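You operate a simulated robot arm through the tools that you are given. There is no shell and no other tool. Be economical: measure what you need, move in short steps, check, and stop when the job is done.

Carry out the task below with a simulated two-armed robot. There is one attempt and no reset: what you move stays moved.

Task
On the small table top, fold the beige cloth in half.

Only the result counts: the job must be done as asked and must still hold three seconds after the hand-in. Knocking over, shifting, dropping, spilling or breaking anything else fails it. Flat cloth is picked up by pressing the open fingertips on it (5 to 10 N) and closing them slowly along it; thin cloth reads only 2 to 8 mm in the jaws.

Robot
Two 7-joint arms with two-finger parallel grippers on one trunk, on a base that drives. Base frame: it is fixed to the floor where the robot stands at the start and does not move with it; the origin is under the middle of the robot, x ahead of it, y to its left, z up; the surface under the hand at the start is at about z = 780. Readings come in mm, degrees, newtons and seconds.
The left shoulder is at the start at [50, 187, 1035], the right one opposite. With the tool pointing down near the work surface each hand reaches from about 100 to 660 mm from the robot's upright axis, wherever it stands, measured 20 degrees to its own side. Places, roughly: small table top [600, -100, 800]. Payload 3.43 kg a hand.
The TCP of each hand is the grasp point between the finger pads, 30 mm short of the fingertips. In the tool frame z runs along the fingers and y along their closing line. The gripper opens to 94 mm. The fingers are 28 mm wide and 10 mm thick; the gripper's body (50 by 96 mm) begins 55 mm behind the TCP.
Orientation is that of the tool frame in the base frame, as a unit quaternion [x, y, z, w]. With the fingers straight down and closing along the base's y, the tool's x points along the base's -x, its y along +y and its z along -z.

Tools
- The arms move only by the tool move_arm. It takes "left_series", "right_series" or both (then of equal length, played together; a hand with none holds still); each is a list of rows, each a list of 7 numbers: the shift along the base's x, y, z in units of 300 mm (1.0 is 300 mm), then the turn, a rotation vector about the base's x, y, z in units of 45 degrees (1.0 is 45 degrees), then the finger opening in mm, from 0 to 94. In form: [[dx, dy, dz, ax, ay, az, fingers], ...]. A call has 1 to 20 rows; each row is the pose to reach, as a shift and turn from the pose commanded when the call began. A call with a number of a shift or a turn outside -1 to 1 is refused whole. A row lasts 0.2 s, in which the tool goes at most 50 mm and 8.6 degrees; a call with a longer step from one row to the next is refused whole, and so is a gripper value outside its range. Where a pose cannot be reached the arm comes as near as it can. A force on the tool above 40 N (or 10 N above the force at the start of the call, whichever is more), or a blocked arm, ends the call early, and 0.2 s more pass. Each finger travels about 153 mm/s and halts on what it meets, pressing with about 31 N; the grip force reading is that of the motor and also rises with nothing between the fingers. The clock runs only during rows and for 0.2 s after the last one: add rows that repeat a pose to give the fingers time. The reply holds the time, the measured pose of the TCP, the force on the tool along the base axes, the opening and the grip force, in the units named above and with some noise, with the torque about the TCP (base axes, N m) and any sound that the robot's microphone picked up, and new pictures: "pictures" is both (left out), scene, wrist or none (wrist: the cameras of the hands that moved).
- Cameras (640 x 400 px; columns grow to the right, rows downward): "scene" is now at [140.5, -18.2, 1189]; the picture's right is [-0.23, -0.97, 0.00], its down [-0.62, 0.14, -0.78] and it looks along [0.76, -0.18, -0.63] (base axes); focal length 276 px, centre (320, 200). "left" rides on the left gripper at [76, -14, -102] in its tool frame; the picture's right is [0.18, 0.98, 0.00], its down [-0.75, 0.14, -0.64] and it looks along [-0.63, 0.12, 0.77] (tool axes); focal length 243 px, centre (320, 200). "right" rides on the right gripper at [76, 14, -102] in its tool frame; the picture's right is [-0.18, 0.98, 0.00], its down [-0.75, -0.14, -0.64] and it looks along [-0.63, -0.12, 0.77] (tool axes); focal length 243 px, centre (320, 200).
- move_column(by): slides the trunk up (or, below 0, down) by that many mm; the arms and the scene camera ride with it, the base frame stays. It gives what a move gives, with no picture.
- steer(legs): drives the robot by 1 to 6 legs, each [ahead, left, turn to the left] in mm, mm and degrees, along the robot's own axes; the way and the turn of a leg run together, so that a leg with both is an arc; at most 1500 mm and 180 degrees a leg. The arms and the cameras ride along, it lands a little off, and it stops where it bumps. It gives what a move gives, and a new picture of the scene camera.
- turn_head(pan, tilt): turns the head with the scene camera to pan (to the left, within 80 degrees either way) and tilt (down, from -29 to 69), counted from straight ahead of the robot. It gives what a move gives, and a new picture of the scene camera.
- probe_pixels(camera, pixels): for up to 12 pixels [column, row] of the newest picture of that camera ("zoom" is the newest enlarged one), the place [x, y, z] in the base frame of the surface seen there, good to about 3 mm. The clock stands still meanwhile.
- inspect(camera, box): a new picture of the part [left, top, right, bottom] of that camera's present view, enlarged. The clock stands still meanwhile.
- job_done(): hands the job in; it is judged then, once.

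Work in short steps. Measure before you move; look again where a grasp or a placing could have gone wrong, and mend it. You have 80 turns and 260 pictures in all, those below and enlarged ones among them. Open the grippers and draw the arms clear of the work before you hand the job in, unless the task says otherwise; then end with one line.

The tools are called after "Request:" as a command line: name --argument value ..., lists and objects as JSON in quotes. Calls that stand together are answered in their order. move_arm: Moves the arms, as the interface text tells. Its arguments: {"type":"object","properties":{"left_series":{"type":"array","items":{"type":"array","items":{"type":"number"}}},"right_series":{"type":"array","items":{"type":"array","items":{"type":"number"}}},"pictures":{"type":"string","enum":["both","scene","wrist","none"]}},"required":[]} The other tools are called the same way: move_column (by) slides the trunk up or down; steer (legs) drives the base; turn_head (pan, tilt) turns the head that bears the scene camera; probe_pixels (camera, pixels) gives the place of the surface under pixels of a picture; inspect (camera, box) takes an enlarged picture of a part of a camera's view; job_done () hands the job in.

At the start:

```text
clock: 0.0
left_eef_pos: [399.0, 63.8, 995.8]
left_tcp_rot: [-0.001, 1.0, 0.0, 0.0]
left_contact_force: [0.0, -0.9, 0.3]
left_torque: [-0.01, 0.02, -0.03]
left_finger_gap: 93.9
left_grasp_force: 0.0
right_eef_pos: [393.3, -249.4, 948.3]
right_tcp_rot: [0.0, 1.0, 0.0, 0.001]
right_contact_force: [-0.4, -0.1, 0.3]
right_torque: [-0.01, -0.04, 0.01]
right_finger_gap: 94.0
right_grasp_force: 0.0
trunk travel left (down, up): [-250.0, 182.0]
robot x, y, heading: [0.7, 0.5, 0.2]
head pan, tilt: [-13.1, 39.2]
```

scene: 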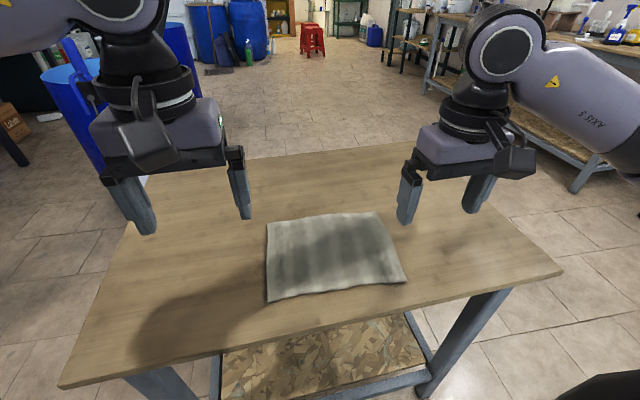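
right: 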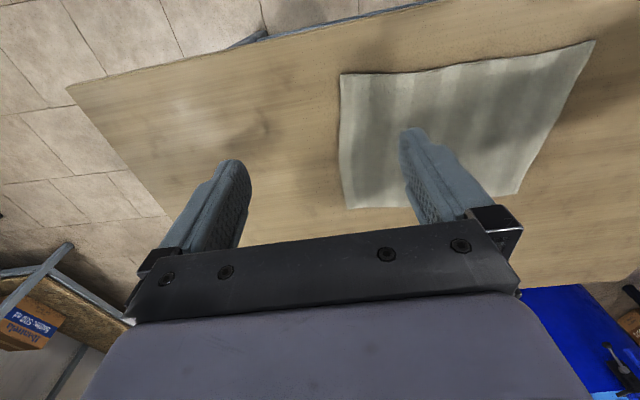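
left: 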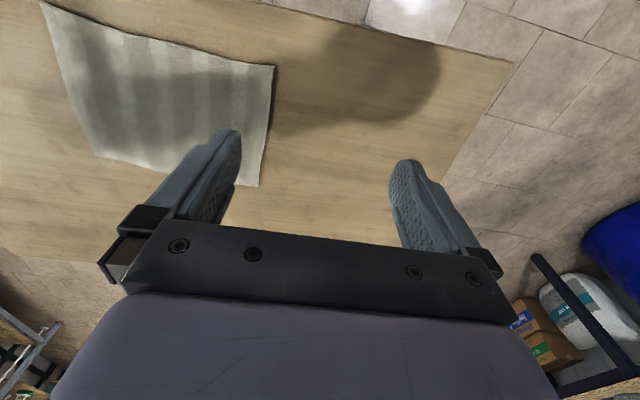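

The cloth lies in the scene picture with corners near (267,223), (376,212), (406,281), (268,301). I measure the corners and the table.

Request:
probe_pixels --camera "scene" --pixels '[[268, 224], [375, 213], [404, 280], [269, 300], [320, 217], [338, 290], [268, 262], [390, 246], [330, 255], [220, 270], [450, 260], [300, 320]]'

Request:
inspect --camera "scene" --box '[240, 190, 430, 310]'

```text
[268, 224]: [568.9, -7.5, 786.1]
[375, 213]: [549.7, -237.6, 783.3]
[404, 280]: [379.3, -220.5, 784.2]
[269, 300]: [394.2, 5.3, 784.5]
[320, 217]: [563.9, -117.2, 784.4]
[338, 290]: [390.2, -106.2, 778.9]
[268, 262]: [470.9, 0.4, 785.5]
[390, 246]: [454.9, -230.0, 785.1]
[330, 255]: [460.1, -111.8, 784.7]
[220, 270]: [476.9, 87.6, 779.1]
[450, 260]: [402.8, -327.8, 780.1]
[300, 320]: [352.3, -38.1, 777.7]
```

```text
3.33 times, centred on (335, 250) of scene
```

zoom: 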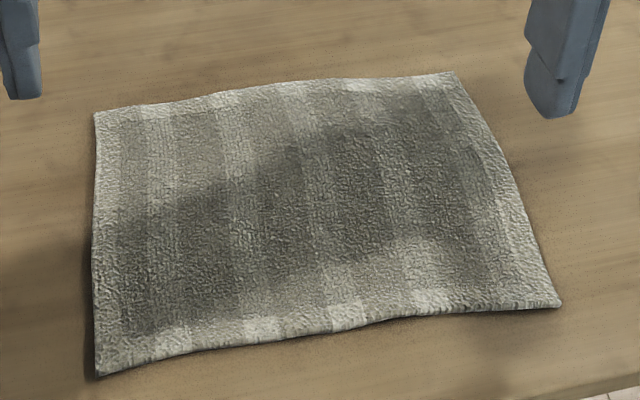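

The cloth measures about 230 mm (y) by 175 mm (x), with its top at z≈785 and the table at ≈779. I'll fold the far edge onto the near edge using both hands, so I bring both hands above the far corners with the fingers partly closed.

Request:
move_arm --left_series '[[0.09, -0.055, -0.08, 0, 0, -0.02, 80], [0.18, -0.11, -0.16, 0, 0, -0.04, 70], [0.27, -0.165, -0.24, 0, 0, -0.06, 60], [0.36, -0.22, -0.32, 0, 0, -0.08, 50], [0.45, -0.275, -0.4, 0, 0, -0.105, 40], [0.543, -0.33, -0.487, 0, 0, -0.105, 40], [0.543, -0.33, -0.487, 0, 0, -0.105, 40]]' --right_series '[[0.085, 0.022, -0.055, 0, 0, -0.02, 80], [0.17, 0.045, -0.11, 0, 0, -0.04, 70], [0.255, 0.067, -0.165, 0, 0, -0.06, 60], [0.34, 0.09, -0.22, 0, 0, -0.08, 50], [0.425, 0.112, -0.275, 0, 0, -0.105, 40], [0.509, 0.135, -0.328, 0, 0, -0.105, 40], [0.509, 0.135, -0.328, 0, 0, -0.105, 40]]'

```text
clock: 1.6
left_eef_pos: [561.9, -34.0, 850.7]
left_tcp_rot: [0.039, 0.999, 0.0, 0.001]
left_contact_force: [-0.1, 0.9, 0.3]
left_torque: [-0.02, -0.03, -0.01]
left_finger_gap: 40.1
left_grasp_force: 0.1
right_eef_pos: [546.3, -209.4, 848.3]
right_tcp_rot: [0.041, 0.999, 0.0, 0.001]
right_contact_force: [-0.6, 0.3, -0.2]
right_torque: [0.02, 0.02, 0.02]
right_finger_gap: 40.0
right_grasp_force: 0.1
trunk travel left (down, up): [-250.0, 182.0]
robot x, y, heading: [0.5, -2.1, 0.3]
head pan, tilt: [-13.1, 39.2]
```

scene: 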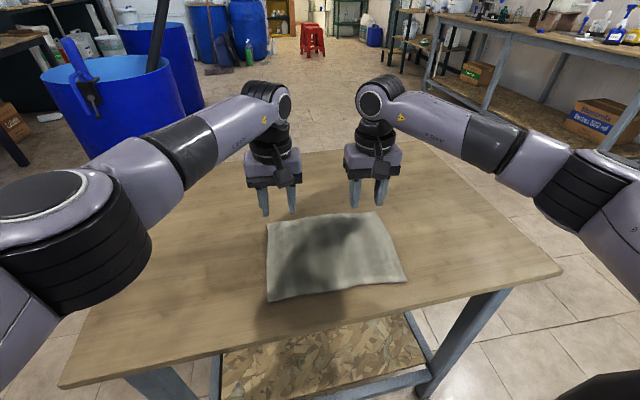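
right: 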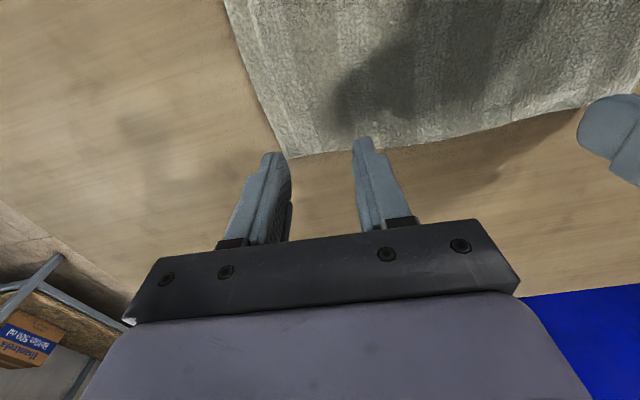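
left: 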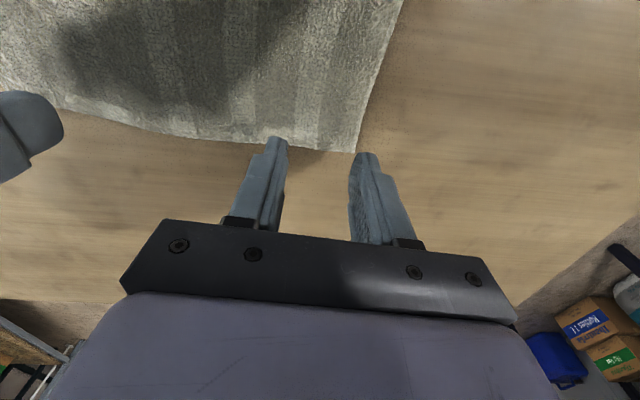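

The wrist views show the cloth corners at about (283,158) right and (355,152) left. I measure these edges to check the finger positions.

Request:
probe_pixels --camera "right" --pixels '[[283, 154], [325, 150], [400, 143], [480, 127], [262, 110]]'

Request:
probe_pixels --camera "left" --pixels '[[353, 150], [310, 146], [240, 137], [160, 126], [365, 110]]'

```text
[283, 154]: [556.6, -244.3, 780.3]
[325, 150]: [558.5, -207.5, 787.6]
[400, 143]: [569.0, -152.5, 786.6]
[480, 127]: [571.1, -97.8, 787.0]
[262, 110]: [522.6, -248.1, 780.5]
```

```text
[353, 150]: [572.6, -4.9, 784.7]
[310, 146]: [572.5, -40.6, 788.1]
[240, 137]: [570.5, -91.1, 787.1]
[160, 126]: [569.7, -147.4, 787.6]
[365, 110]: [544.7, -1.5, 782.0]
```

Far edge is at x≈573 (left) and ≈560 (right), so I shift slightly outward and come down to touch the cloth.

Request:
move_arm --left_series '[[0.013, 0, -0.04, 0, 0, 0, 40], [0.013, 0, -0.08, 0, 0, 0, 40], [0.013, 0, -0.1, 0, 0, 0, 40], [0.013, 0, -0.11, 0, 0, 0, 40], [0.013, 0, -0.117, 0, 0, 0, 40]]' --right_series '[[0.02, 0, -0.04, 0, 0, 0, 40], [0.02, 0, -0.075, 0, 0, 0, 40], [0.02, 0, -0.09, 0, 0, 0, 40], [0.02, 0, -0.103, 0, 0, 0, 40], [0.02, 0, -0.11, 0, 0, 0, 40]]'

```text
clock: 2.8
left_eef_pos: [559.7, -32.9, 813.8]
left_tcp_rot: [0.042, 0.999, 0.0, 0.0]
left_contact_force: [-0.5, -0.5, 0.8]
left_torque: [-0.02, 0.01, -0.01]
left_finger_gap: 39.7
left_grasp_force: 0.0
left hand out of reach, approached as far as the arm can: row 3, 4, 5
right_eef_pos: [551.1, -209.9, 816.4]
right_tcp_rot: [0.041, 0.999, 0.0, 0.0]
right_contact_force: [-0.1, 0.4, 0.1]
right_torque: [-0.03, 0.0, -0.01]
right_finger_gap: 40.0
right_grasp_force: 0.0
trunk travel left (down, up): [-250.0, 182.0]
robot x, y, heading: [1.0, -1.3, -0.2]
head pan, tilt: [-13.1, 39.2]
```

scene: 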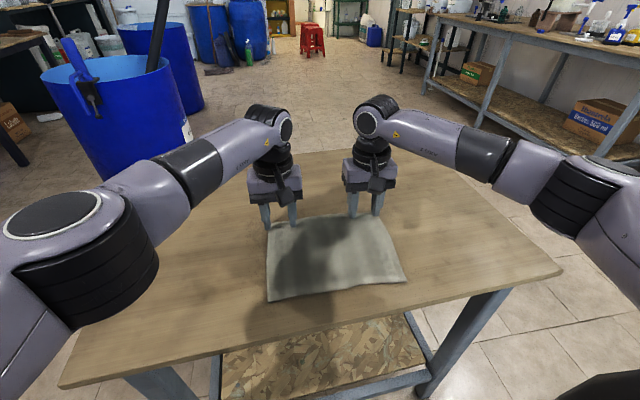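
right: 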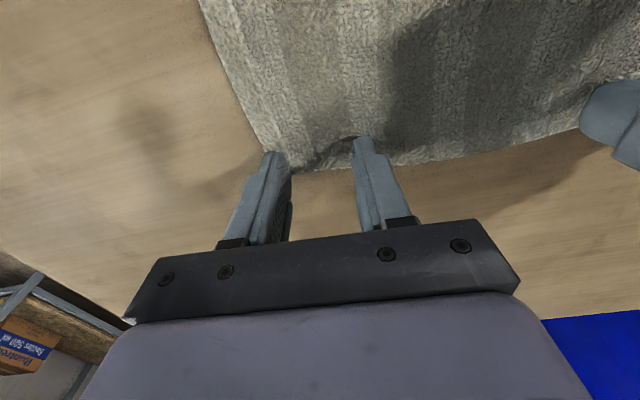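
left: 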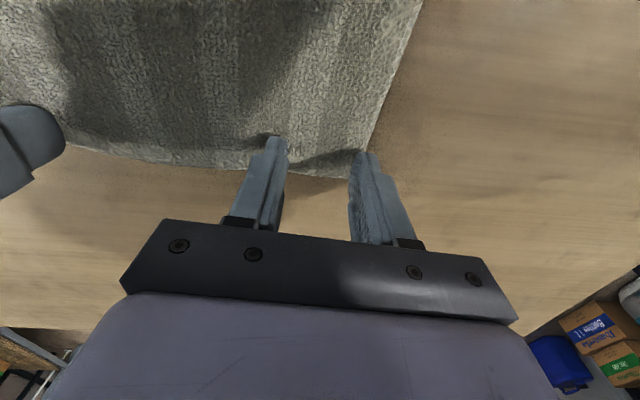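

The left hand is at its reach limit. I lift both hands by 120 mm and lower the trunk by 100 mm to gain reach.

Request:
move_arm --left_series '[[0, 0, 0.1, 0, 0, 0, 40], [0, -0.01, 0.2, 0, 0, 0, 40], [0, -0.02, 0.3, 0, 0, 0, 40], [0, -0.025, 0.4, 0, 0, 0, 40]]' --right_series '[[0, 0, 0.1, 0, 0, 0, 40], [0, 0.01, 0.2, 0, 0, 0, 40], [0, 0.02, 0.3, 0, 0, 0, 40], [0, 0.025, 0.4, 0, 0, 0, 40]]' --pictures "none"

Request:
move_column --by -95

```text
clock: 3.8
left_eef_pos: [555.1, -31.9, 926.5]
left_tcp_rot: [0.039, 0.999, -0.001, -0.001]
left_contact_force: [0.0, -0.6, 0.0]
left_torque: [-0.01, -0.03, 0.04]
left_finger_gap: 40.1
left_grasp_force: 0.0
left hand out of reach, approached as far as the arm can: row 3, 4
right_eef_pos: [553.6, -199.8, 936.3]
right_tcp_rot: [0.042, 0.999, 0.0, -0.001]
right_contact_force: [-0.3, 0.0, 0.9]
right_torque: [0.03, 0.0, -0.02]
right_finger_gap: 40.2
right_grasp_force: 0.1
trunk travel left (down, up): [-250.0, 182.0]
robot x, y, heading: [-0.8, -2.1, -0.2]
head pan, tilt: [-13.1, 39.2]
```

```text
clock: 5.1
left_eef_pos: [556.6, -30.7, 831.0]
left_tcp_rot: [0.039, 0.999, 0.0, 0.001]
left_contact_force: [-0.3, -1.0, -0.6]
left_torque: [-0.02, 0.01, 0.0]
left_finger_gap: 39.9
left_grasp_force: 0.1
right_eef_pos: [554.2, -199.7, 840.7]
right_tcp_rot: [0.041, 0.999, 0.0, 0.0]
right_contact_force: [0.4, 0.1, -0.1]
right_torque: [0.0, -0.01, 0.0]
right_finger_gap: 40.0
right_grasp_force: 0.0
trunk travel left (down, up): [-155.0, 277.0]
robot x, y, heading: [-2.1, 1.4, -0.1]
head pan, tilt: [-13.1, 39.2]
```

Reach got no better: the wrist was already level with the shoulder. I raise the trunk back and look down to see the clearance between the robot and the table.

Request:
move_column --by 95

Request:
turn_head --pan 0 --tilt 69

```text
clock: 6.4
left_eef_pos: [557.0, -31.1, 924.3]
left_tcp_rot: [0.038, 0.999, -0.001, -0.001]
left_contact_force: [0.2, -0.5, -0.6]
left_torque: [0.0, -0.01, 0.03]
left_finger_gap: 40.2
left_grasp_force: 0.0
right_eef_pos: [554.6, -200.4, 936.4]
right_tcp_rot: [0.041, 0.999, 0.001, 0.0]
right_contact_force: [-0.3, -0.1, -0.1]
right_torque: [-0.01, 0.0, -0.02]
right_finger_gap: 40.0
right_grasp_force: 0.1
trunk travel left (down, up): [-250.0, 182.0]
robot x, y, heading: [1.5, -0.3, -0.2]
head pan, tilt: [-13.1, 39.2]
```

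```text
clock: 7.3
left_eef_pos: [557.4, -30.5, 924.5]
left_tcp_rot: [0.039, 0.999, 0.0, 0.0]
left_contact_force: [0.6, 0.6, -1.0]
left_torque: [0.0, -0.01, -0.03]
left_finger_gap: 39.9
left_grasp_force: 0.1
right_eef_pos: [553.0, -200.5, 936.6]
right_tcp_rot: [0.041, 0.999, 0.0, -0.001]
right_contact_force: [1.0, -0.3, 1.1]
right_torque: [0.01, -0.02, 0.03]
right_finger_gap: 39.9
right_grasp_force: 0.1
trunk travel left (down, up): [-250.0, 182.0]
robot x, y, heading: [0.1, -0.4, -0.1]
head pan, tilt: [0.0, 68.8]
```

scene: 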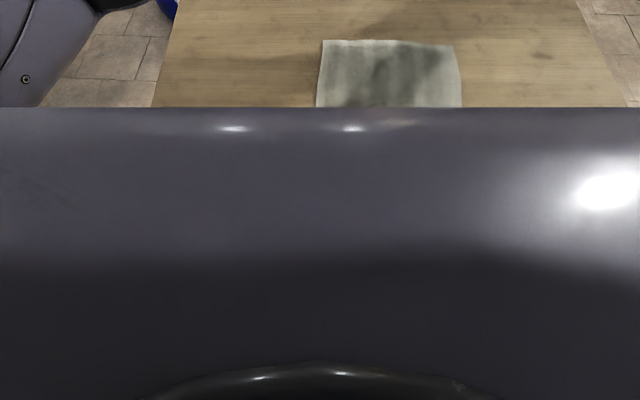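

The view is blocked by the trunk. Turning in place by 8° to the right brings the left shoulder forward with little clearance risk, and the hands are well above the cloth.

Request:
steer --legs '[[0, 0, -8]]'

Request:
turn_head --pan -4 --tilt 42

```text
clock: 8.3
left_eef_pos: [546.3, -107.8, 924.8]
left_tcp_rot: [0.107, 0.994, -0.001, 0.001]
left_contact_force: [-1.0, -0.1, -0.8]
left_torque: [0.01, -0.01, 0.03]
left_finger_gap: 40.0
left_grasp_force: 0.1
right_eef_pos: [520.3, -275.0, 935.8]
right_tcp_rot: [0.111, 0.994, 0.0, 0.001]
right_contact_force: [0.2, 0.4, 0.3]
right_torque: [0.0, -0.01, 0.02]
right_finger_gap: 39.8
right_grasp_force: 0.1
trunk travel left (down, up): [-250.0, 182.0]
robot x, y, heading: [-0.6, -0.1, -8.0]
head pan, tilt: [0.0, 68.8]
```

scene: 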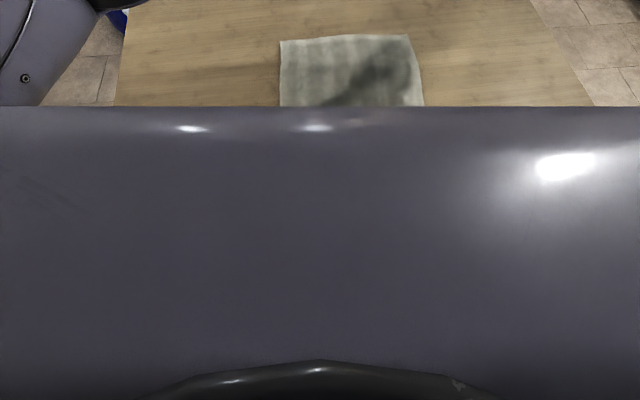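

```text
clock: 9.2
left_eef_pos: [546.0, -107.9, 924.9]
left_tcp_rot: [0.107, 0.994, -0.001, 0.001]
left_contact_force: [0.4, 0.0, -0.3]
left_torque: [0.03, -0.02, -0.01]
left_finger_gap: 39.9
left_grasp_force: 0.0
right_eef_pos: [521.5, -275.6, 936.9]
right_tcp_rot: [0.11, 0.994, -0.001, 0.0]
right_contact_force: [-0.8, 0.0, 0.3]
right_torque: [0.02, -0.03, -0.01]
right_finger_gap: 40.0
right_grasp_force: 0.0
trunk travel left (down, up): [-250.0, 182.0]
robot x, y, heading: [-1.9, 1.5, -7.8]
head pan, tilt: [-4.0, 42.0]
```

scene: 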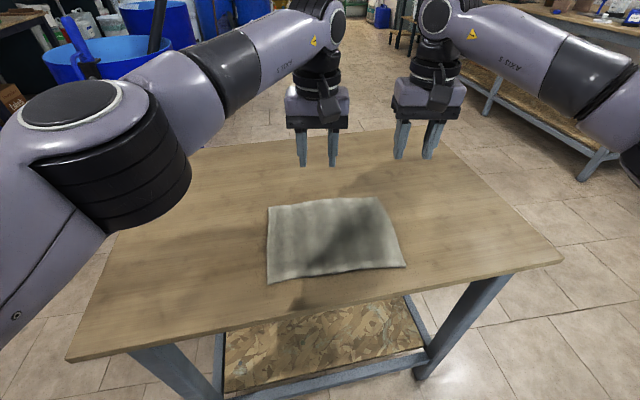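

The cloth is unmoved. I bring both hands back over the far corners at TCP z≈840, shifted a little inward.

Request:
move_arm --left_series '[[0.017, 0.056, -0.07, 0, 0, 0.045, 40], [0.034, 0.112, -0.14, 0, 0, 0.09, 40], [0.05, 0.168, -0.21, 0, 0, 0.135, 40], [0.067, 0.223, -0.283, 0, 0, 0.173, 40], [0.067, 0.223, -0.283, 0, 0, 0.173, 40]]' --right_series '[[0.026, 0.062, -0.08, 0, 0, 0.045, 40], [0.052, 0.124, -0.16, 0, 0, 0.09, 40], [0.078, 0.186, -0.24, 0, 0, 0.135, 40], [0.103, 0.248, -0.322, 0, 0, 0.173, 40], [0.103, 0.248, -0.322, 0, 0, 0.173, 40]]' --pictures "wrist"

```text
clock: 10.4
left_eef_pos: [567.7, -42.3, 840.2]
left_tcp_rot: [0.039, 0.999, -0.001, 0.001]
left_contact_force: [0.6, -0.1, 0.6]
left_torque: [0.0, -0.02, -0.02]
left_finger_gap: 40.0
left_grasp_force: 0.1
right_eef_pos: [554.7, -200.1, 838.3]
right_tcp_rot: [0.042, 0.999, 0.0, -0.001]
right_contact_force: [0.1, 0.7, 0.1]
right_torque: [0.02, -0.01, 0.01]
right_finger_gap: 39.6
right_grasp_force: 0.0
trunk travel left (down, up): [-250.0, 182.0]
robot x, y, heading: [1.4, 0.5, -7.7]
head pan, tilt: [-4.0, 42.0]
```

right: 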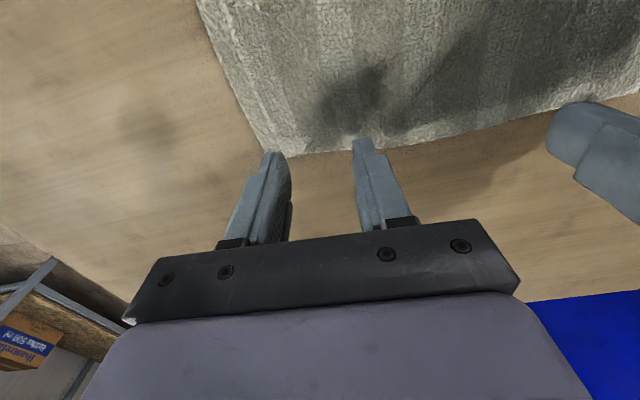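
left: 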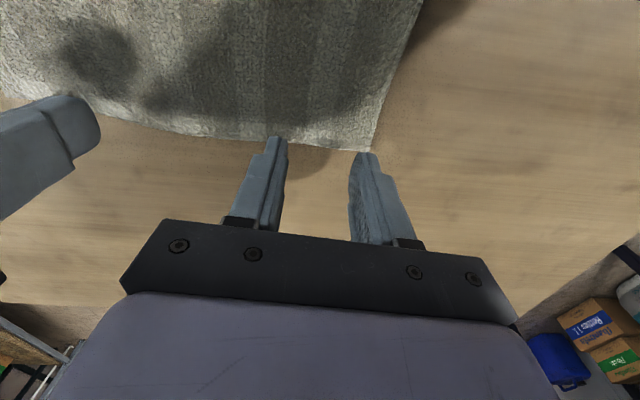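

Both fingers sit above the corners. I descend slowly until contact.

Request:
move_arm --left_series '[[0, 0, -0.04, 0, 0, 0, 40], [-0.005, 0, -0.07, 0, 0, 0, 40], [-0.007, 0, -0.082, 0, 0, 0, 40], [-0.007, 0, -0.09, 0, 0, 0, 40], [-0.007, 0, -0.095, 0, 0, 0, 40]]' --right_series '[[0, 0, -0.04, 0, 0, 0, 40], [-0.005, 0, -0.065, 0, 0, 0, 40], [-0.007, 0, -0.078, 0, 0, 0, 40], [-0.007, 0, -0.085, 0, 0, 0, 40], [-0.007, 0, -0.09, 0, 0, 0, 40]]' --pictures "wrist"

```text
clock: 11.6
left_eef_pos: [563.6, -41.1, 813.3]
left_tcp_rot: [0.041, 0.999, 0.0, 0.002]
left_contact_force: [-0.1, -0.1, 5.0]
left_torque: [-0.03, 0.02, -0.03]
left_finger_gap: 40.1
left_grasp_force: 0.1
right_eef_pos: [549.4, -199.6, 812.6]
right_tcp_rot: [0.042, 0.999, 0.0, 0.001]
right_contact_force: [1.5, -0.1, 6.0]
right_torque: [-0.04, -0.06, -0.02]
right_finger_gap: 39.9
right_grasp_force: 0.1
trunk travel left (down, up): [-250.0, 182.0]
robot x, y, heading: [-0.8, 0.8, -7.8]
head pan, tilt: [-4.0, 42.0]
```

right: 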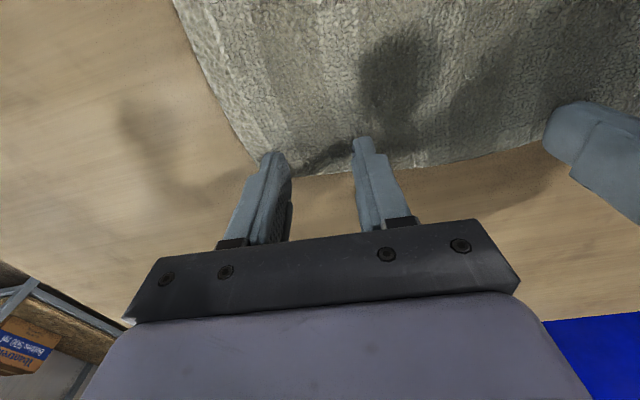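
left: 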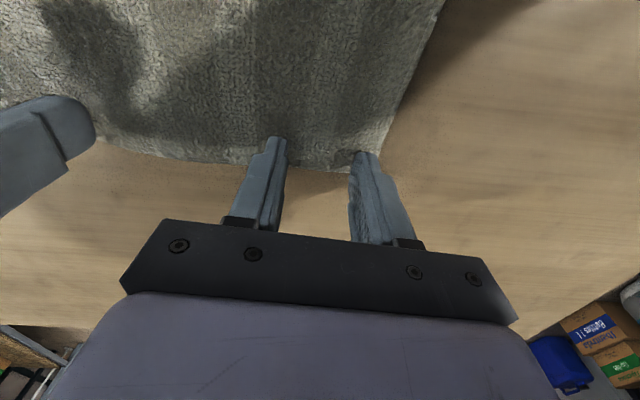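

Contact is 5–6 N on each hand, with the edge crossing between the fingers. I close slowly while pressing about 1 mm more.

Request:
move_arm --left_series '[[0, 0, -0.003, 0, 0, 0, 38], [0, 0, -0.003, 0, 0, 0, 35], [0, 0, -0.003, 0, 0, 0, 32], [0, 0, -0.003, 0, 0, 0, 29], [0, 0, -0.003, 0, 0, 0, 26], [0, 0, -0.003, 0, 0, 0, 23], [0, 0, -0.003, 0, 0, 0, 20], [0, 0, -0.003, 0, 0, 0, 17], [0, 0, -0.003, 0, 0, 0, 14], [0, 0, -0.003, 0, 0, 0, 11], [0, 0, -0.003, 0, 0, 0, 8], [0, 0, -0.003, 0, 0, 0, 4], [0, 0, -0.003, 0, 0, 0, 0], [0, 0, -0.003, 0, 0, 0, 0]]' --right_series '[[0, 0, -0.003, 0, 0, 0, 38], [0, 0, -0.003, 0, 0, 0, 35], [0, 0, -0.003, 0, 0, 0, 32], [0, 0, -0.003, 0, 0, 0, 29], [0, 0, -0.003, 0, 0, 0, 26], [0, 0, -0.003, 0, 0, 0, 23], [0, 0, -0.003, 0, 0, 0, 20], [0, 0, -0.003, 0, 0, 0, 17], [0, 0, -0.003, 0, 0, 0, 14], [0, 0, -0.003, 0, 0, 0, 11], [0, 0, -0.003, 0, 0, 0, 8], [0, 0, -0.003, 0, 0, 0, 4], [0, 0, -0.003, 0, 0, 0, 0], [0, 0, -0.003, 0, 0, 0, 0]]'

```text
clock: 14.6
left_eef_pos: [563.5, -42.2, 813.8]
left_tcp_rot: [0.041, 0.999, -0.003, 0.002]
left_contact_force: [-0.5, -15.6, 9.4]
left_torque: [-0.46, 0.06, 0.06]
left_finger_gap: 3.7
left_grasp_force: 31.2
right_eef_pos: [549.2, -198.6, 812.3]
right_tcp_rot: [0.042, 0.999, 0.001, 0.001]
right_contact_force: [0.7, 13.4, 11.5]
right_torque: [0.42, 0.03, 0.02]
right_finger_gap: 3.4
right_grasp_force: 31.3
trunk travel left (down, up): [-250.0, 182.0]
robot x, y, heading: [-1.0, 1.2, -8.1]
head pan, tilt: [-4.0, 42.0]
```

scene: 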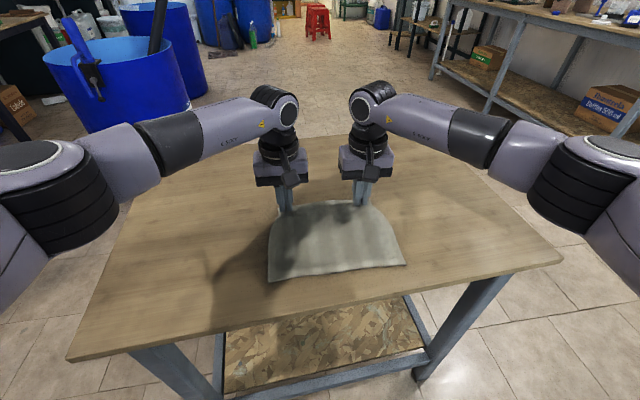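
right: 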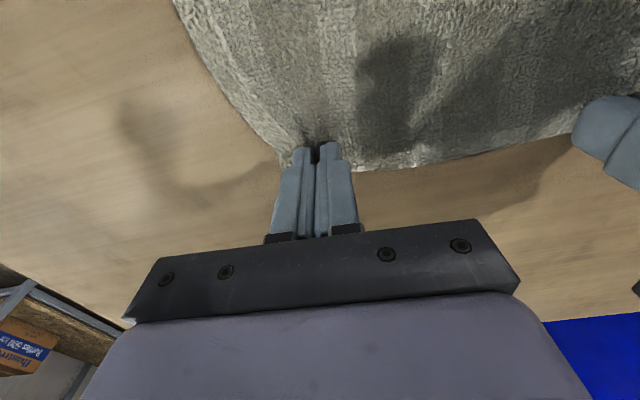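
left: 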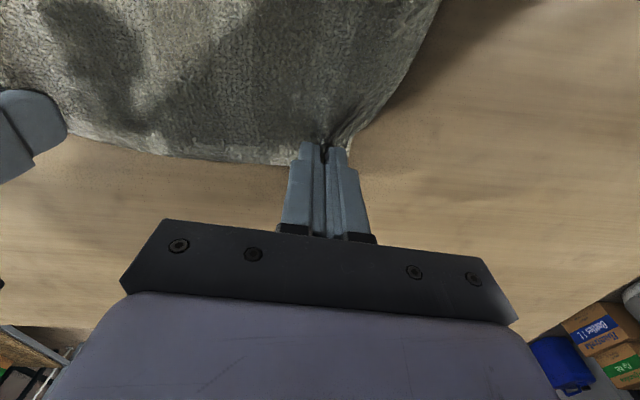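

Both hands read about 3.5 mm at 31 N, so the cloth is pinched. I lift 50 mm with a small pull back and check.

Request:
move_arm --left_series '[[0, 0, 0.04, 0, 0, 0, 0], [-0.02, 0, 0.08, 0, 0, 0, 0], [-0.04, 0, 0.12, 0, 0, 0, 0], [-0.06, 0, 0.16, 0, 0, 0, 0], [-0.06, 0, 0.16, 0, 0, 0, 0]]' --right_series '[[0, 0, 0.04, 0, 0, 0, 0], [-0.02, 0, 0.08, 0, 0, 0, 0], [-0.04, 0, 0.12, 0, 0, 0, 0], [-0.06, 0, 0.16, 0, 0, 0, 0], [-0.06, 0, 0.16, 0, 0, 0, 0]]'

Request:
inspect --camera "scene" --box '[230, 150, 430, 290]'

```text
clock: 15.8
left_eef_pos: [546.0, -41.2, 859.9]
left_tcp_rot: [0.04, 0.999, -0.002, 0.001]
left_contact_force: [-0.9, -17.7, -1.3]
left_torque: [-0.56, 0.02, 0.09]
left_finger_gap: 3.6
left_grasp_force: 30.9
right_eef_pos: [532.8, -200.9, 857.8]
right_tcp_rot: [0.042, 0.999, 0.001, 0.001]
right_contact_force: [0.9, 18.0, 0.2]
right_torque: [0.54, -0.05, 0.06]
right_finger_gap: 3.8
right_grasp_force: 31.1
trunk travel left (down, up): [-250.0, 182.0]
robot x, y, heading: [-0.7, -1.7, -7.7]
head pan, tilt: [-4.0, 42.0]
```

scene: 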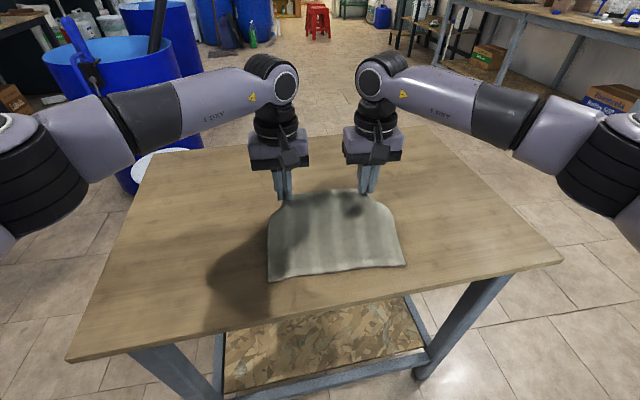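
right: 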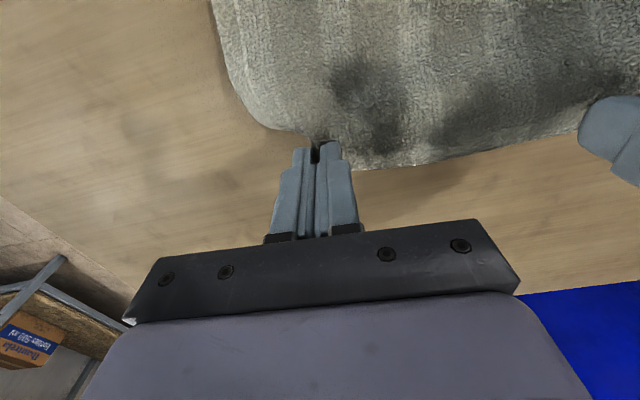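
left: 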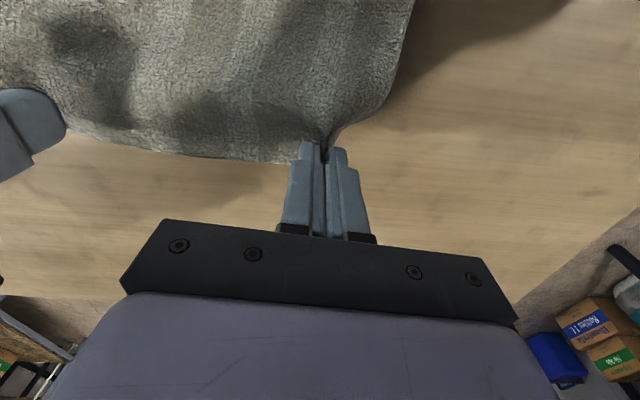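

```text
2.86 times, centred on (330, 220) of scene
```

zoom: 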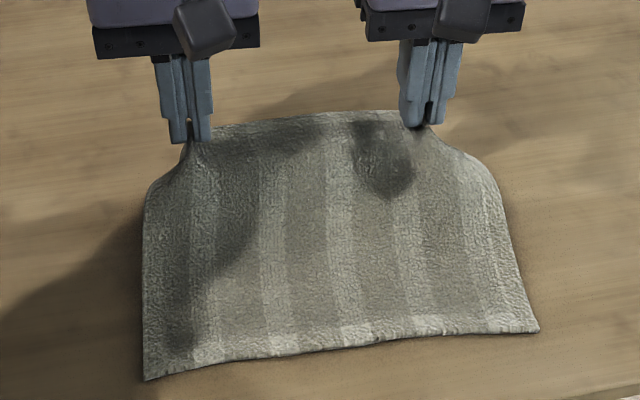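

The pinch holds well (17 N of lateral tension, which I will ease). Next I carry the edge over in an arc towards the robot, tilting the fingers forward so that the edge turns over.

Request:
move_arm --left_series '[[-0.026, -0.003, 0.025, -0.007, -0.083, 0, 0], [-0.052, -0.006, 0.047, -0.014, -0.167, 0, 0], [-0.078, -0.009, 0.068, -0.021, -0.25, 0, 0], [-0.103, -0.01, 0.087, -0.028, -0.333, 0, 0], [-0.142, -0.006, 0.1, -0.035, -0.417, 0, 0], [-0.181, -0.002, 0.112, -0.041, -0.5, 0, 0], [-0.22, 0.002, 0.12, -0.048, -0.583, 0, 0], [-0.26, 0.005, 0.127, -0.055, -0.667, 0, 0], [-0.26, 0.005, 0.127, -0.055, -0.667, 0, 0]]' --right_series '[[-0.026, 0.006, 0.025, -0.007, -0.083, 0, 0], [-0.052, 0.012, 0.047, -0.014, -0.167, 0, 0], [-0.078, 0.016, 0.068, -0.021, -0.25, 0, 0], [-0.103, 0.02, 0.087, -0.028, -0.333, 0, 0], [-0.142, 0.024, 0.1, -0.035, -0.417, 0, 0], [-0.181, 0.028, 0.112, -0.041, -0.5, 0, 0], [-0.22, 0.031, 0.12, -0.048, -0.583, 0, 0], [-0.26, 0.035, 0.127, -0.055, -0.667, 0, 0], [-0.26, 0.035, 0.127, -0.055, -0.667, 0, 0]]'

Request:
probe_pixels --camera "scene" --pixels '[[150, 345], [240, 326], [330, 305], [420, 288], [270, 270], [400, 262]]'

```text
clock: 17.8
left_eef_pos: [468.4, -38.6, 897.2]
left_tcp_rot: [0.039, 0.964, -0.012, 0.261]
left_contact_force: [0.7, -4.0, 0.4]
left_torque: [-0.08, 0.04, -0.07]
left_finger_gap: 3.1
left_grasp_force: 31.5
right_eef_pos: [454.4, -190.9, 898.1]
right_tcp_rot: [0.041, 0.965, -0.01, 0.26]
right_contact_force: [0.1, 4.1, 0.3]
right_torque: [0.07, -0.01, 0.07]
right_finger_gap: 3.6
right_grasp_force: 30.7
trunk travel left (down, up): [-250.0, 182.0]
robot x, y, heading: [0.8, -4.3, -7.7]
head pan, tilt: [-4.0, 42.0]
```

scene: 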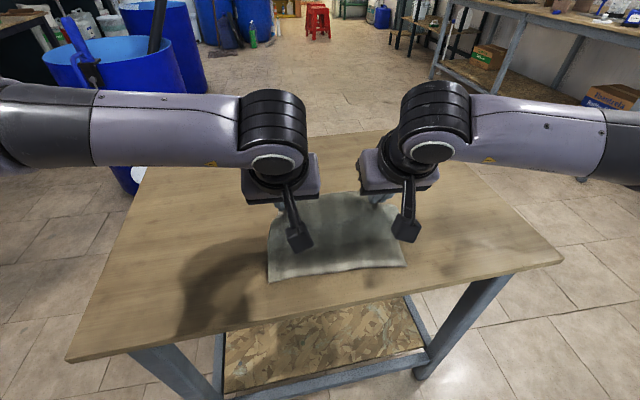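
right: 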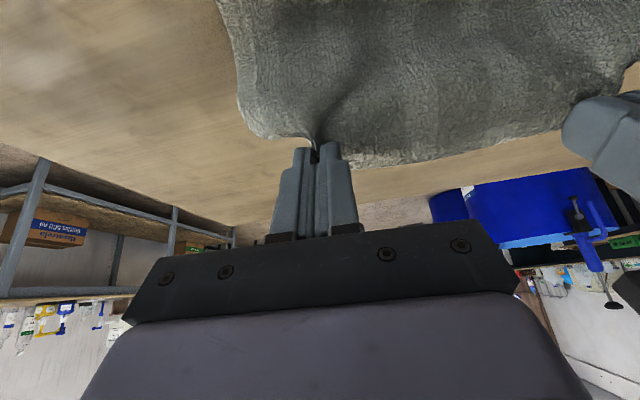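
left: 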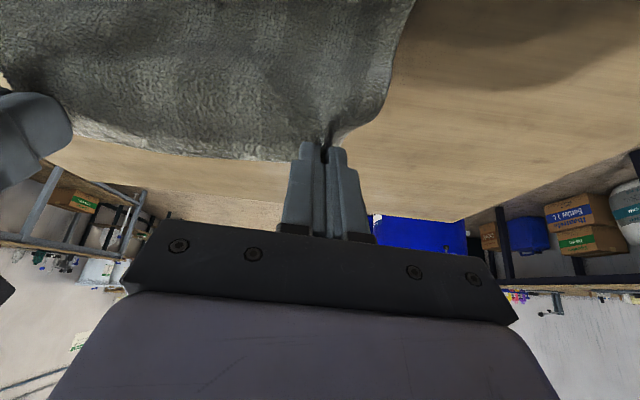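

```text
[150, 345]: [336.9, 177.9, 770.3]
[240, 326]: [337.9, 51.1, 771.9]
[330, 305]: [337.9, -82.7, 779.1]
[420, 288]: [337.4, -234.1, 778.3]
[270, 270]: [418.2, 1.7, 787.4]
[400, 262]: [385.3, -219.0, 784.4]
```

Table front edge is at x≈337 and the near cloth edge hasn't moved. I carry on to a 60° tilt, descending towards the near edge.

Request:
move_arm --left_series '[[-0.037, 0.004, -0.014, -0.007, -0.083, 0, 0], [-0.073, 0.008, -0.028, -0.014, -0.167, 0, 0], [-0.11, 0.011, -0.042, -0.021, -0.25, 0, 0], [-0.147, 0.014, -0.057, -0.028, -0.333, 0, 0], [-0.176, 0.017, -0.085, -0.035, -0.417, 0, 0], [-0.205, 0.02, -0.115, -0.041, -0.5, 0, 0], [-0.234, 0.023, -0.145, -0.048, -0.583, 0, 0], [-0.263, 0.027, -0.177, -0.055, -0.667, 0, 0], [-0.263, 0.027, -0.177, -0.055, -0.667, 0, 0]]' --right_series '[[-0.037, 0.004, -0.014, -0.007, -0.083, 0, 0], [-0.073, 0.008, -0.028, -0.014, -0.167, 0, 0], [-0.11, 0.011, -0.042, -0.021, -0.25, 0, 0], [-0.147, 0.014, -0.057, -0.028, -0.333, 0, 0], [-0.176, 0.017, -0.085, -0.035, -0.417, 0, 0], [-0.205, 0.02, -0.115, -0.041, -0.5, 0, 0], [-0.234, 0.023, -0.145, -0.048, -0.583, 0, 0], [-0.263, 0.027, -0.177, -0.055, -0.667, 0, 0], [-0.263, 0.027, -0.177, -0.055, -0.667, 0, 0]]'

Request:
inspect --camera "scene" --box '[210, 140, 450, 310]'

```text
clock: 19.8
left_eef_pos: [388.9, -31.1, 844.8]
left_tcp_rot: [0.035, 0.863, -0.023, 0.503]
left_contact_force: [0.8, -2.9, -0.3]
left_torque: [-0.04, 0.0, -0.06]
left_finger_gap: 3.5
left_grasp_force: 30.8
right_eef_pos: [374.1, -182.0, 845.6]
right_tcp_rot: [0.037, 0.864, -0.02, 0.502]
right_contact_force: [0.4, 1.6, -0.5]
right_torque: [-0.02, 0.01, 0.06]
right_finger_gap: 3.4
right_grasp_force: 31.6
trunk travel left (down, up): [-250.0, 182.0]
robot x, y, heading: [-0.7, 0.7, -7.8]
head pan, tilt: [-4.0, 42.0]
```

scene: 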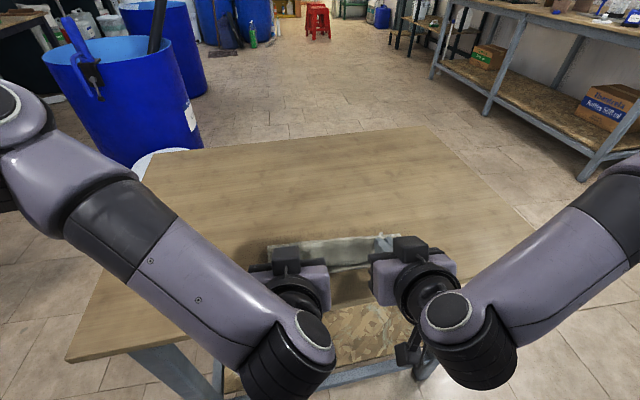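
right: 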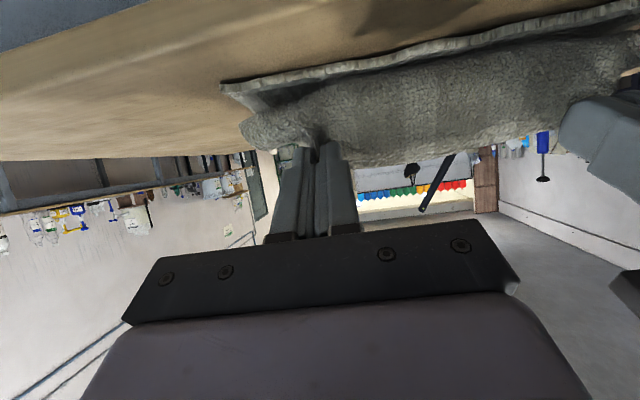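
left: 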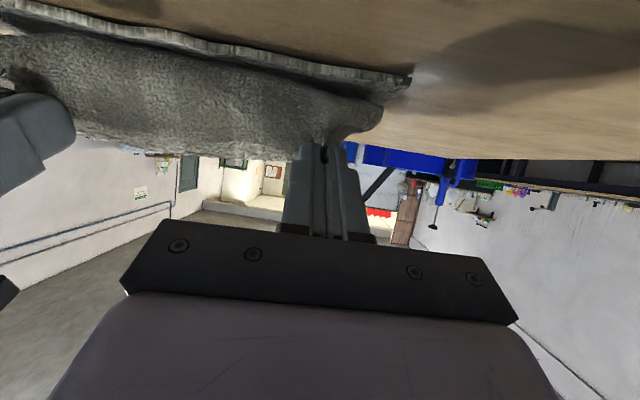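

```text
2.35 times, centred on (330, 225) of scene
```

zoom: 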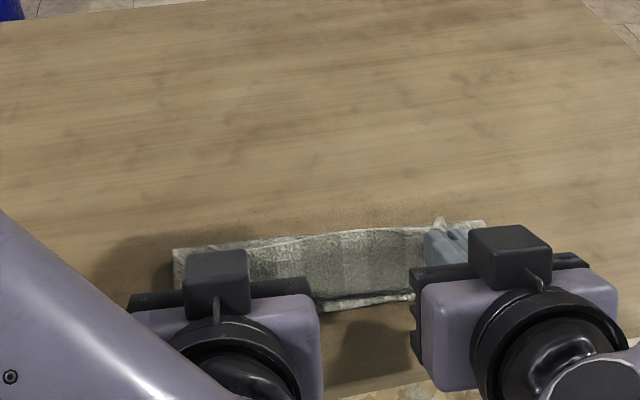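

The fold forms well: the far edge now hovers above the near edge. I lower it onto the bottom layer while tilting another 15°.

Request:
move_arm --left_series '[[0.001, 0, -0.018, -0.005, -0.056, 0, 0], [0.002, 0, -0.036, -0.009, -0.111, 0, 0], [0.003, 0, -0.054, -0.014, -0.167, 0, 0], [0.004, 0, -0.072, -0.018, -0.222, 0, 0], [0.006, 0, -0.09, -0.023, -0.278, 0, 0], [0.007, 0, -0.105, -0.028, -0.333, 0, 0], [0.007, 0, -0.105, -0.028, -0.333, 0, 0]]' --right_series '[[0.001, 0, -0.018, -0.005, -0.056, 0, 0], [0.002, 0, -0.036, -0.009, -0.111, 0, 0], [0.003, 0, -0.054, -0.014, -0.167, 0, 0], [0.004, 0, -0.072, -0.018, -0.222, 0, 0], [0.006, 0, -0.09, -0.023, -0.278, 0, 0], [0.007, 0, -0.105, -0.028, -0.333, 0, 0], [0.007, 0, -0.105, -0.028, -0.333, 0, 0]]'

Request:
inspect --camera "scene" --box '[250, 210, 430, 310]'

```text
clock: 21.4
left_eef_pos: [390.8, -30.7, 813.2]
left_tcp_rot: [0.032, 0.791, -0.027, 0.611]
left_contact_force: [-1.1, 0.1, 1.2]
left_torque: [0.07, -0.02, 0.0]
left_finger_gap: 3.5
left_grasp_force: 30.9
right_eef_pos: [374.9, -160.4, 827.5]
right_tcp_rot: [0.035, 0.792, -0.026, 0.61]
right_contact_force: [-0.1, -1.2, 0.3]
right_torque: [0.0, 0.0, -0.01]
right_finger_gap: 3.6
right_grasp_force: 31.5
right hand out of reach, approached as far as the arm can: row 4, 5, 6, 7
trunk travel left (down, up): [-250.0, 182.0]
robot x, y, heading: [-1.5, 0.2, -7.8]
head pan, tilt: [-4.0, 42.0]
```

scene: 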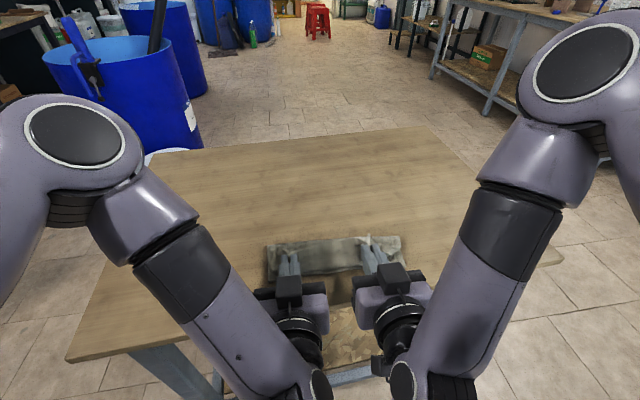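
right: 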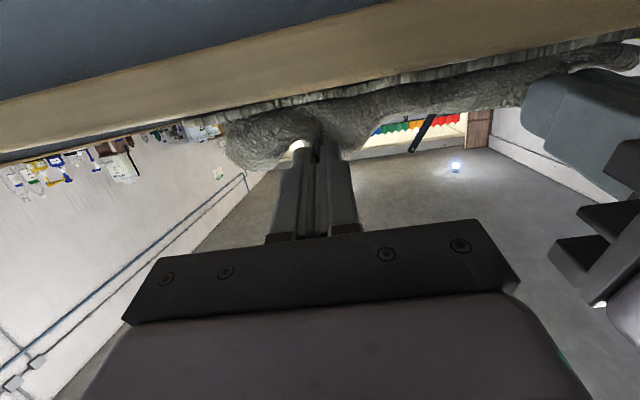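
left: 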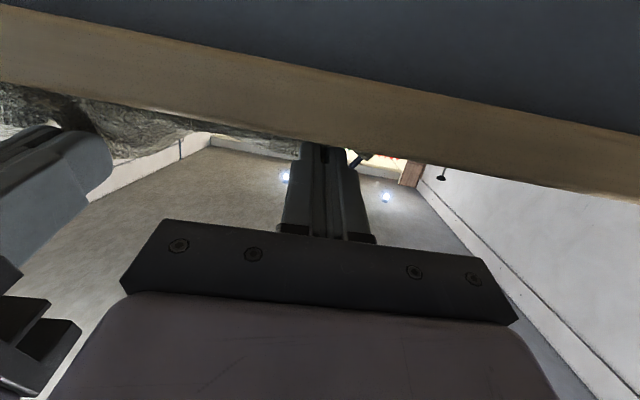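

```text
3.56 times, centred on (340, 260) of scene
```

zoom: 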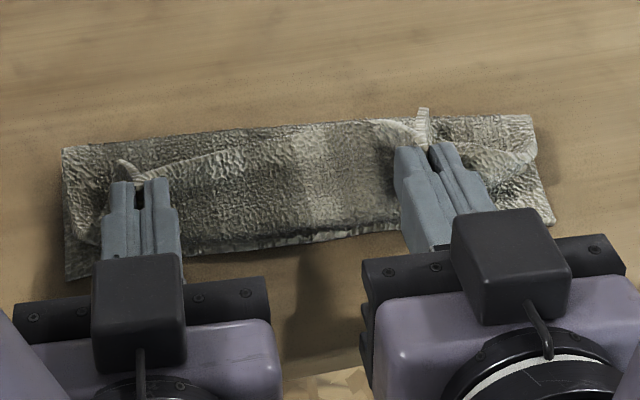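

Left is well placed, but the right hand ran out of reach and drifted 20 mm in y. I take the right tilt back to 60° and lower it there.

Request:
move_arm --right_series '[[0.003, 0, 0.03, 0.007, 0.083, 0, 0], [0.006, 0, 0.05, 0.014, 0.167, 0, 0], [0.009, 0, 0.06, 0.021, 0.25, 0, 0], [0.01, 0, 0.05, 0.028, 0.333, 0, 0], [0.01, 0, 0.04, 0.028, 0.333, 0, 0]]'

Request:
inspect --camera "scene" --box '[250, 210, 430, 310]'

```text
clock: 22.6
left_eef_pos: [392.4, -30.7, 814.5]
left_tcp_rot: [0.031, 0.79, -0.026, 0.612]
left_contact_force: [-1.3, -0.4, 0.7]
left_torque: [-0.01, -0.04, 0.02]
left_finger_gap: 3.3
left_grasp_force: 31.3
right_eef_pos: [376.4, -160.6, 838.7]
right_tcp_rot: [0.036, 0.865, -0.02, 0.501]
right_contact_force: [-0.2, -0.3, 0.5]
right_torque: [-0.04, -0.02, -0.02]
right_finger_gap: 3.8
right_grasp_force: 31.1
trunk travel left (down, up): [-250.0, 182.0]
robot x, y, heading: [-3.8, 1.7, -7.6]
head pan, tilt: [-4.0, 42.0]
```

scene: 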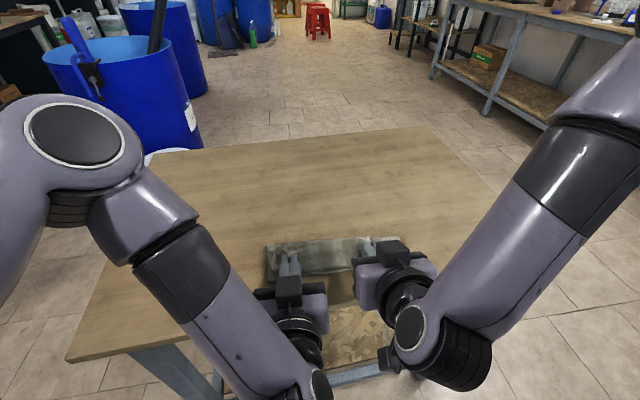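
right: 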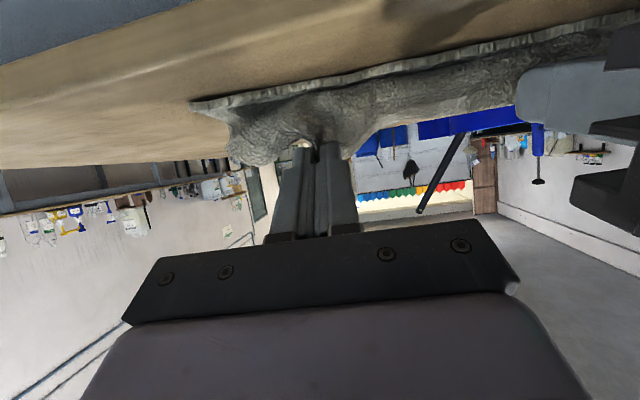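

```text
3.56 times, centred on (340, 260) of scene
```

zoom: 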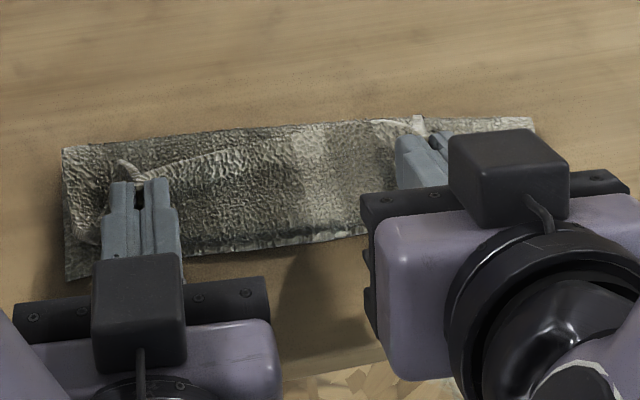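

Now I move the right hand back to y≈-183 and down to z≈824 at 60° tilt.

Request:
move_arm --right_series '[[0.003, -0.025, 0, 0, 0, 0, 0], [0.007, -0.05, 0, 0, 0, 0, 0], [0.007, -0.075, -0.015, 0, 0, 0, 0], [0.007, -0.075, -0.03, 0, 0, 0, 0], [0.007, -0.075, -0.048, 0, 0, 0, 0], [0.007, -0.075, -0.048, 0, 0, 0, 0]]'

Request:
inspect --camera "scene" --box '[250, 210, 430, 310]'

```text
clock: 24.0
left_eef_pos: [392.0, -30.2, 814.2]
left_tcp_rot: [0.032, 0.791, -0.027, 0.611]
left_contact_force: [-0.2, -4.0, 2.5]
left_torque: [-0.03, -0.01, -0.12]
left_finger_gap: 3.3
left_grasp_force: 31.2
right_eef_pos: [379.4, -183.3, 823.9]
right_tcp_rot: [0.037, 0.864, -0.02, 0.502]
right_contact_force: [-0.4, 3.5, -0.8]
right_torque: [0.06, 0.04, 0.16]
right_finger_gap: 3.7
right_grasp_force: 31.3
trunk travel left (down, up): [-250.0, 182.0]
robot x, y, heading: [-2.8, 0.5, -7.8]
head pan, tilt: [-4.0, 42.0]
```

scene: 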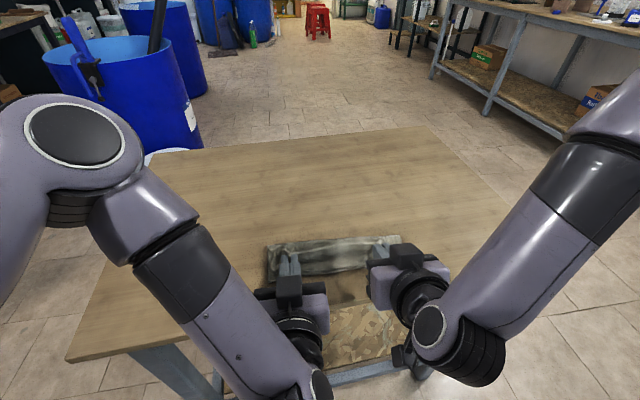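
right: 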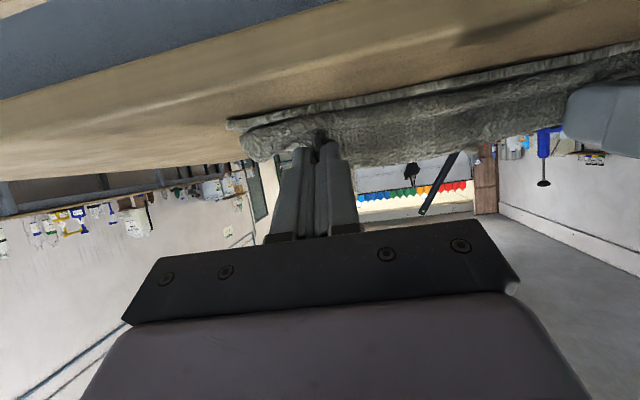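

```text
3.56 times, centred on (340, 260) of scene
```

zoom: 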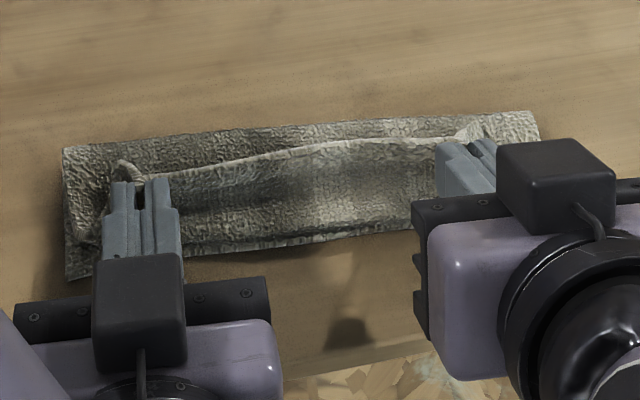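

The upper edge stands up between the fingers. I open gently to spread the gather, then draw the hands straight back along the fingers.

Request:
move_arm --left_series '[[0, 0, 0, 0, 0, 0, 8], [0, 0, 0, 0, 0, 0, 16], [0, 0, 0, 0, 0, 0, 24], [0, 0, 0, 0, 0, 0, 30], [0, 0, 0, 0, 0, 0, 30]]' --right_series '[[0, 0, 0, 0, 0, 0, 8], [0, 0, 0, 0, 0, 0, 16], [0, 0, 0, 0, 0, 0, 24], [0, 0, 0, 0, 0, 0, 30], [0, 0, 0, 0, 0, 0, 30]]' --pictures "wrist"

Request:
inspect --camera "scene" --box '[250, 210, 430, 310]'

```text
clock: 25.2
left_eef_pos: [391.8, -30.1, 813.1]
left_tcp_rot: [0.032, 0.791, -0.027, 0.611]
left_contact_force: [0.1, -0.4, 0.5]
left_torque: [0.01, 0.04, -0.01]
left_finger_gap: 29.5
left_grasp_force: 0.2
right_eef_pos: [379.2, -182.3, 823.5]
right_tcp_rot: [0.036, 0.864, -0.02, 0.501]
right_contact_force: [0.0, -0.3, -0.3]
right_torque: [-0.01, -0.03, -0.01]
right_finger_gap: 30.0
right_grasp_force: 0.1
trunk travel left (down, up): [-250.0, 182.0]
robot x, y, heading: [3.4, 0.6, -8.0]
head pan, tilt: [-4.0, 42.0]
```

right: 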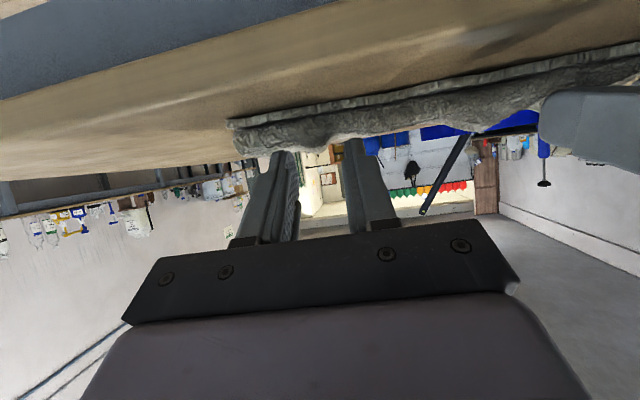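
left: 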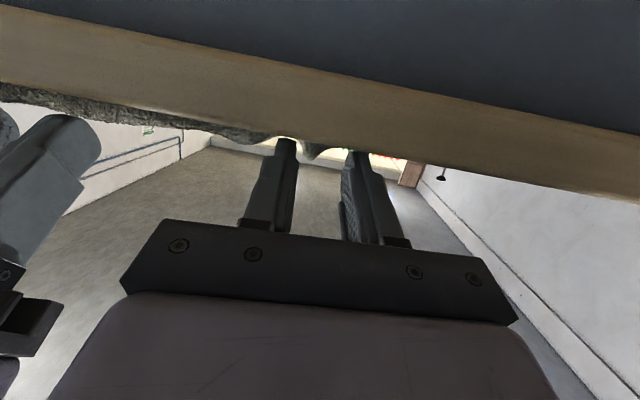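

```text
3.56 times, centred on (340, 260) of scene
```

zoom: 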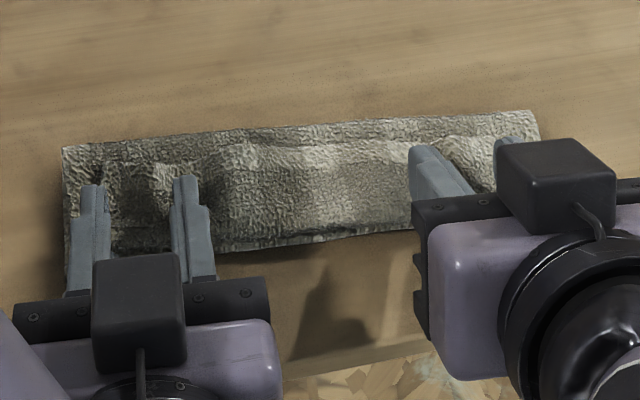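

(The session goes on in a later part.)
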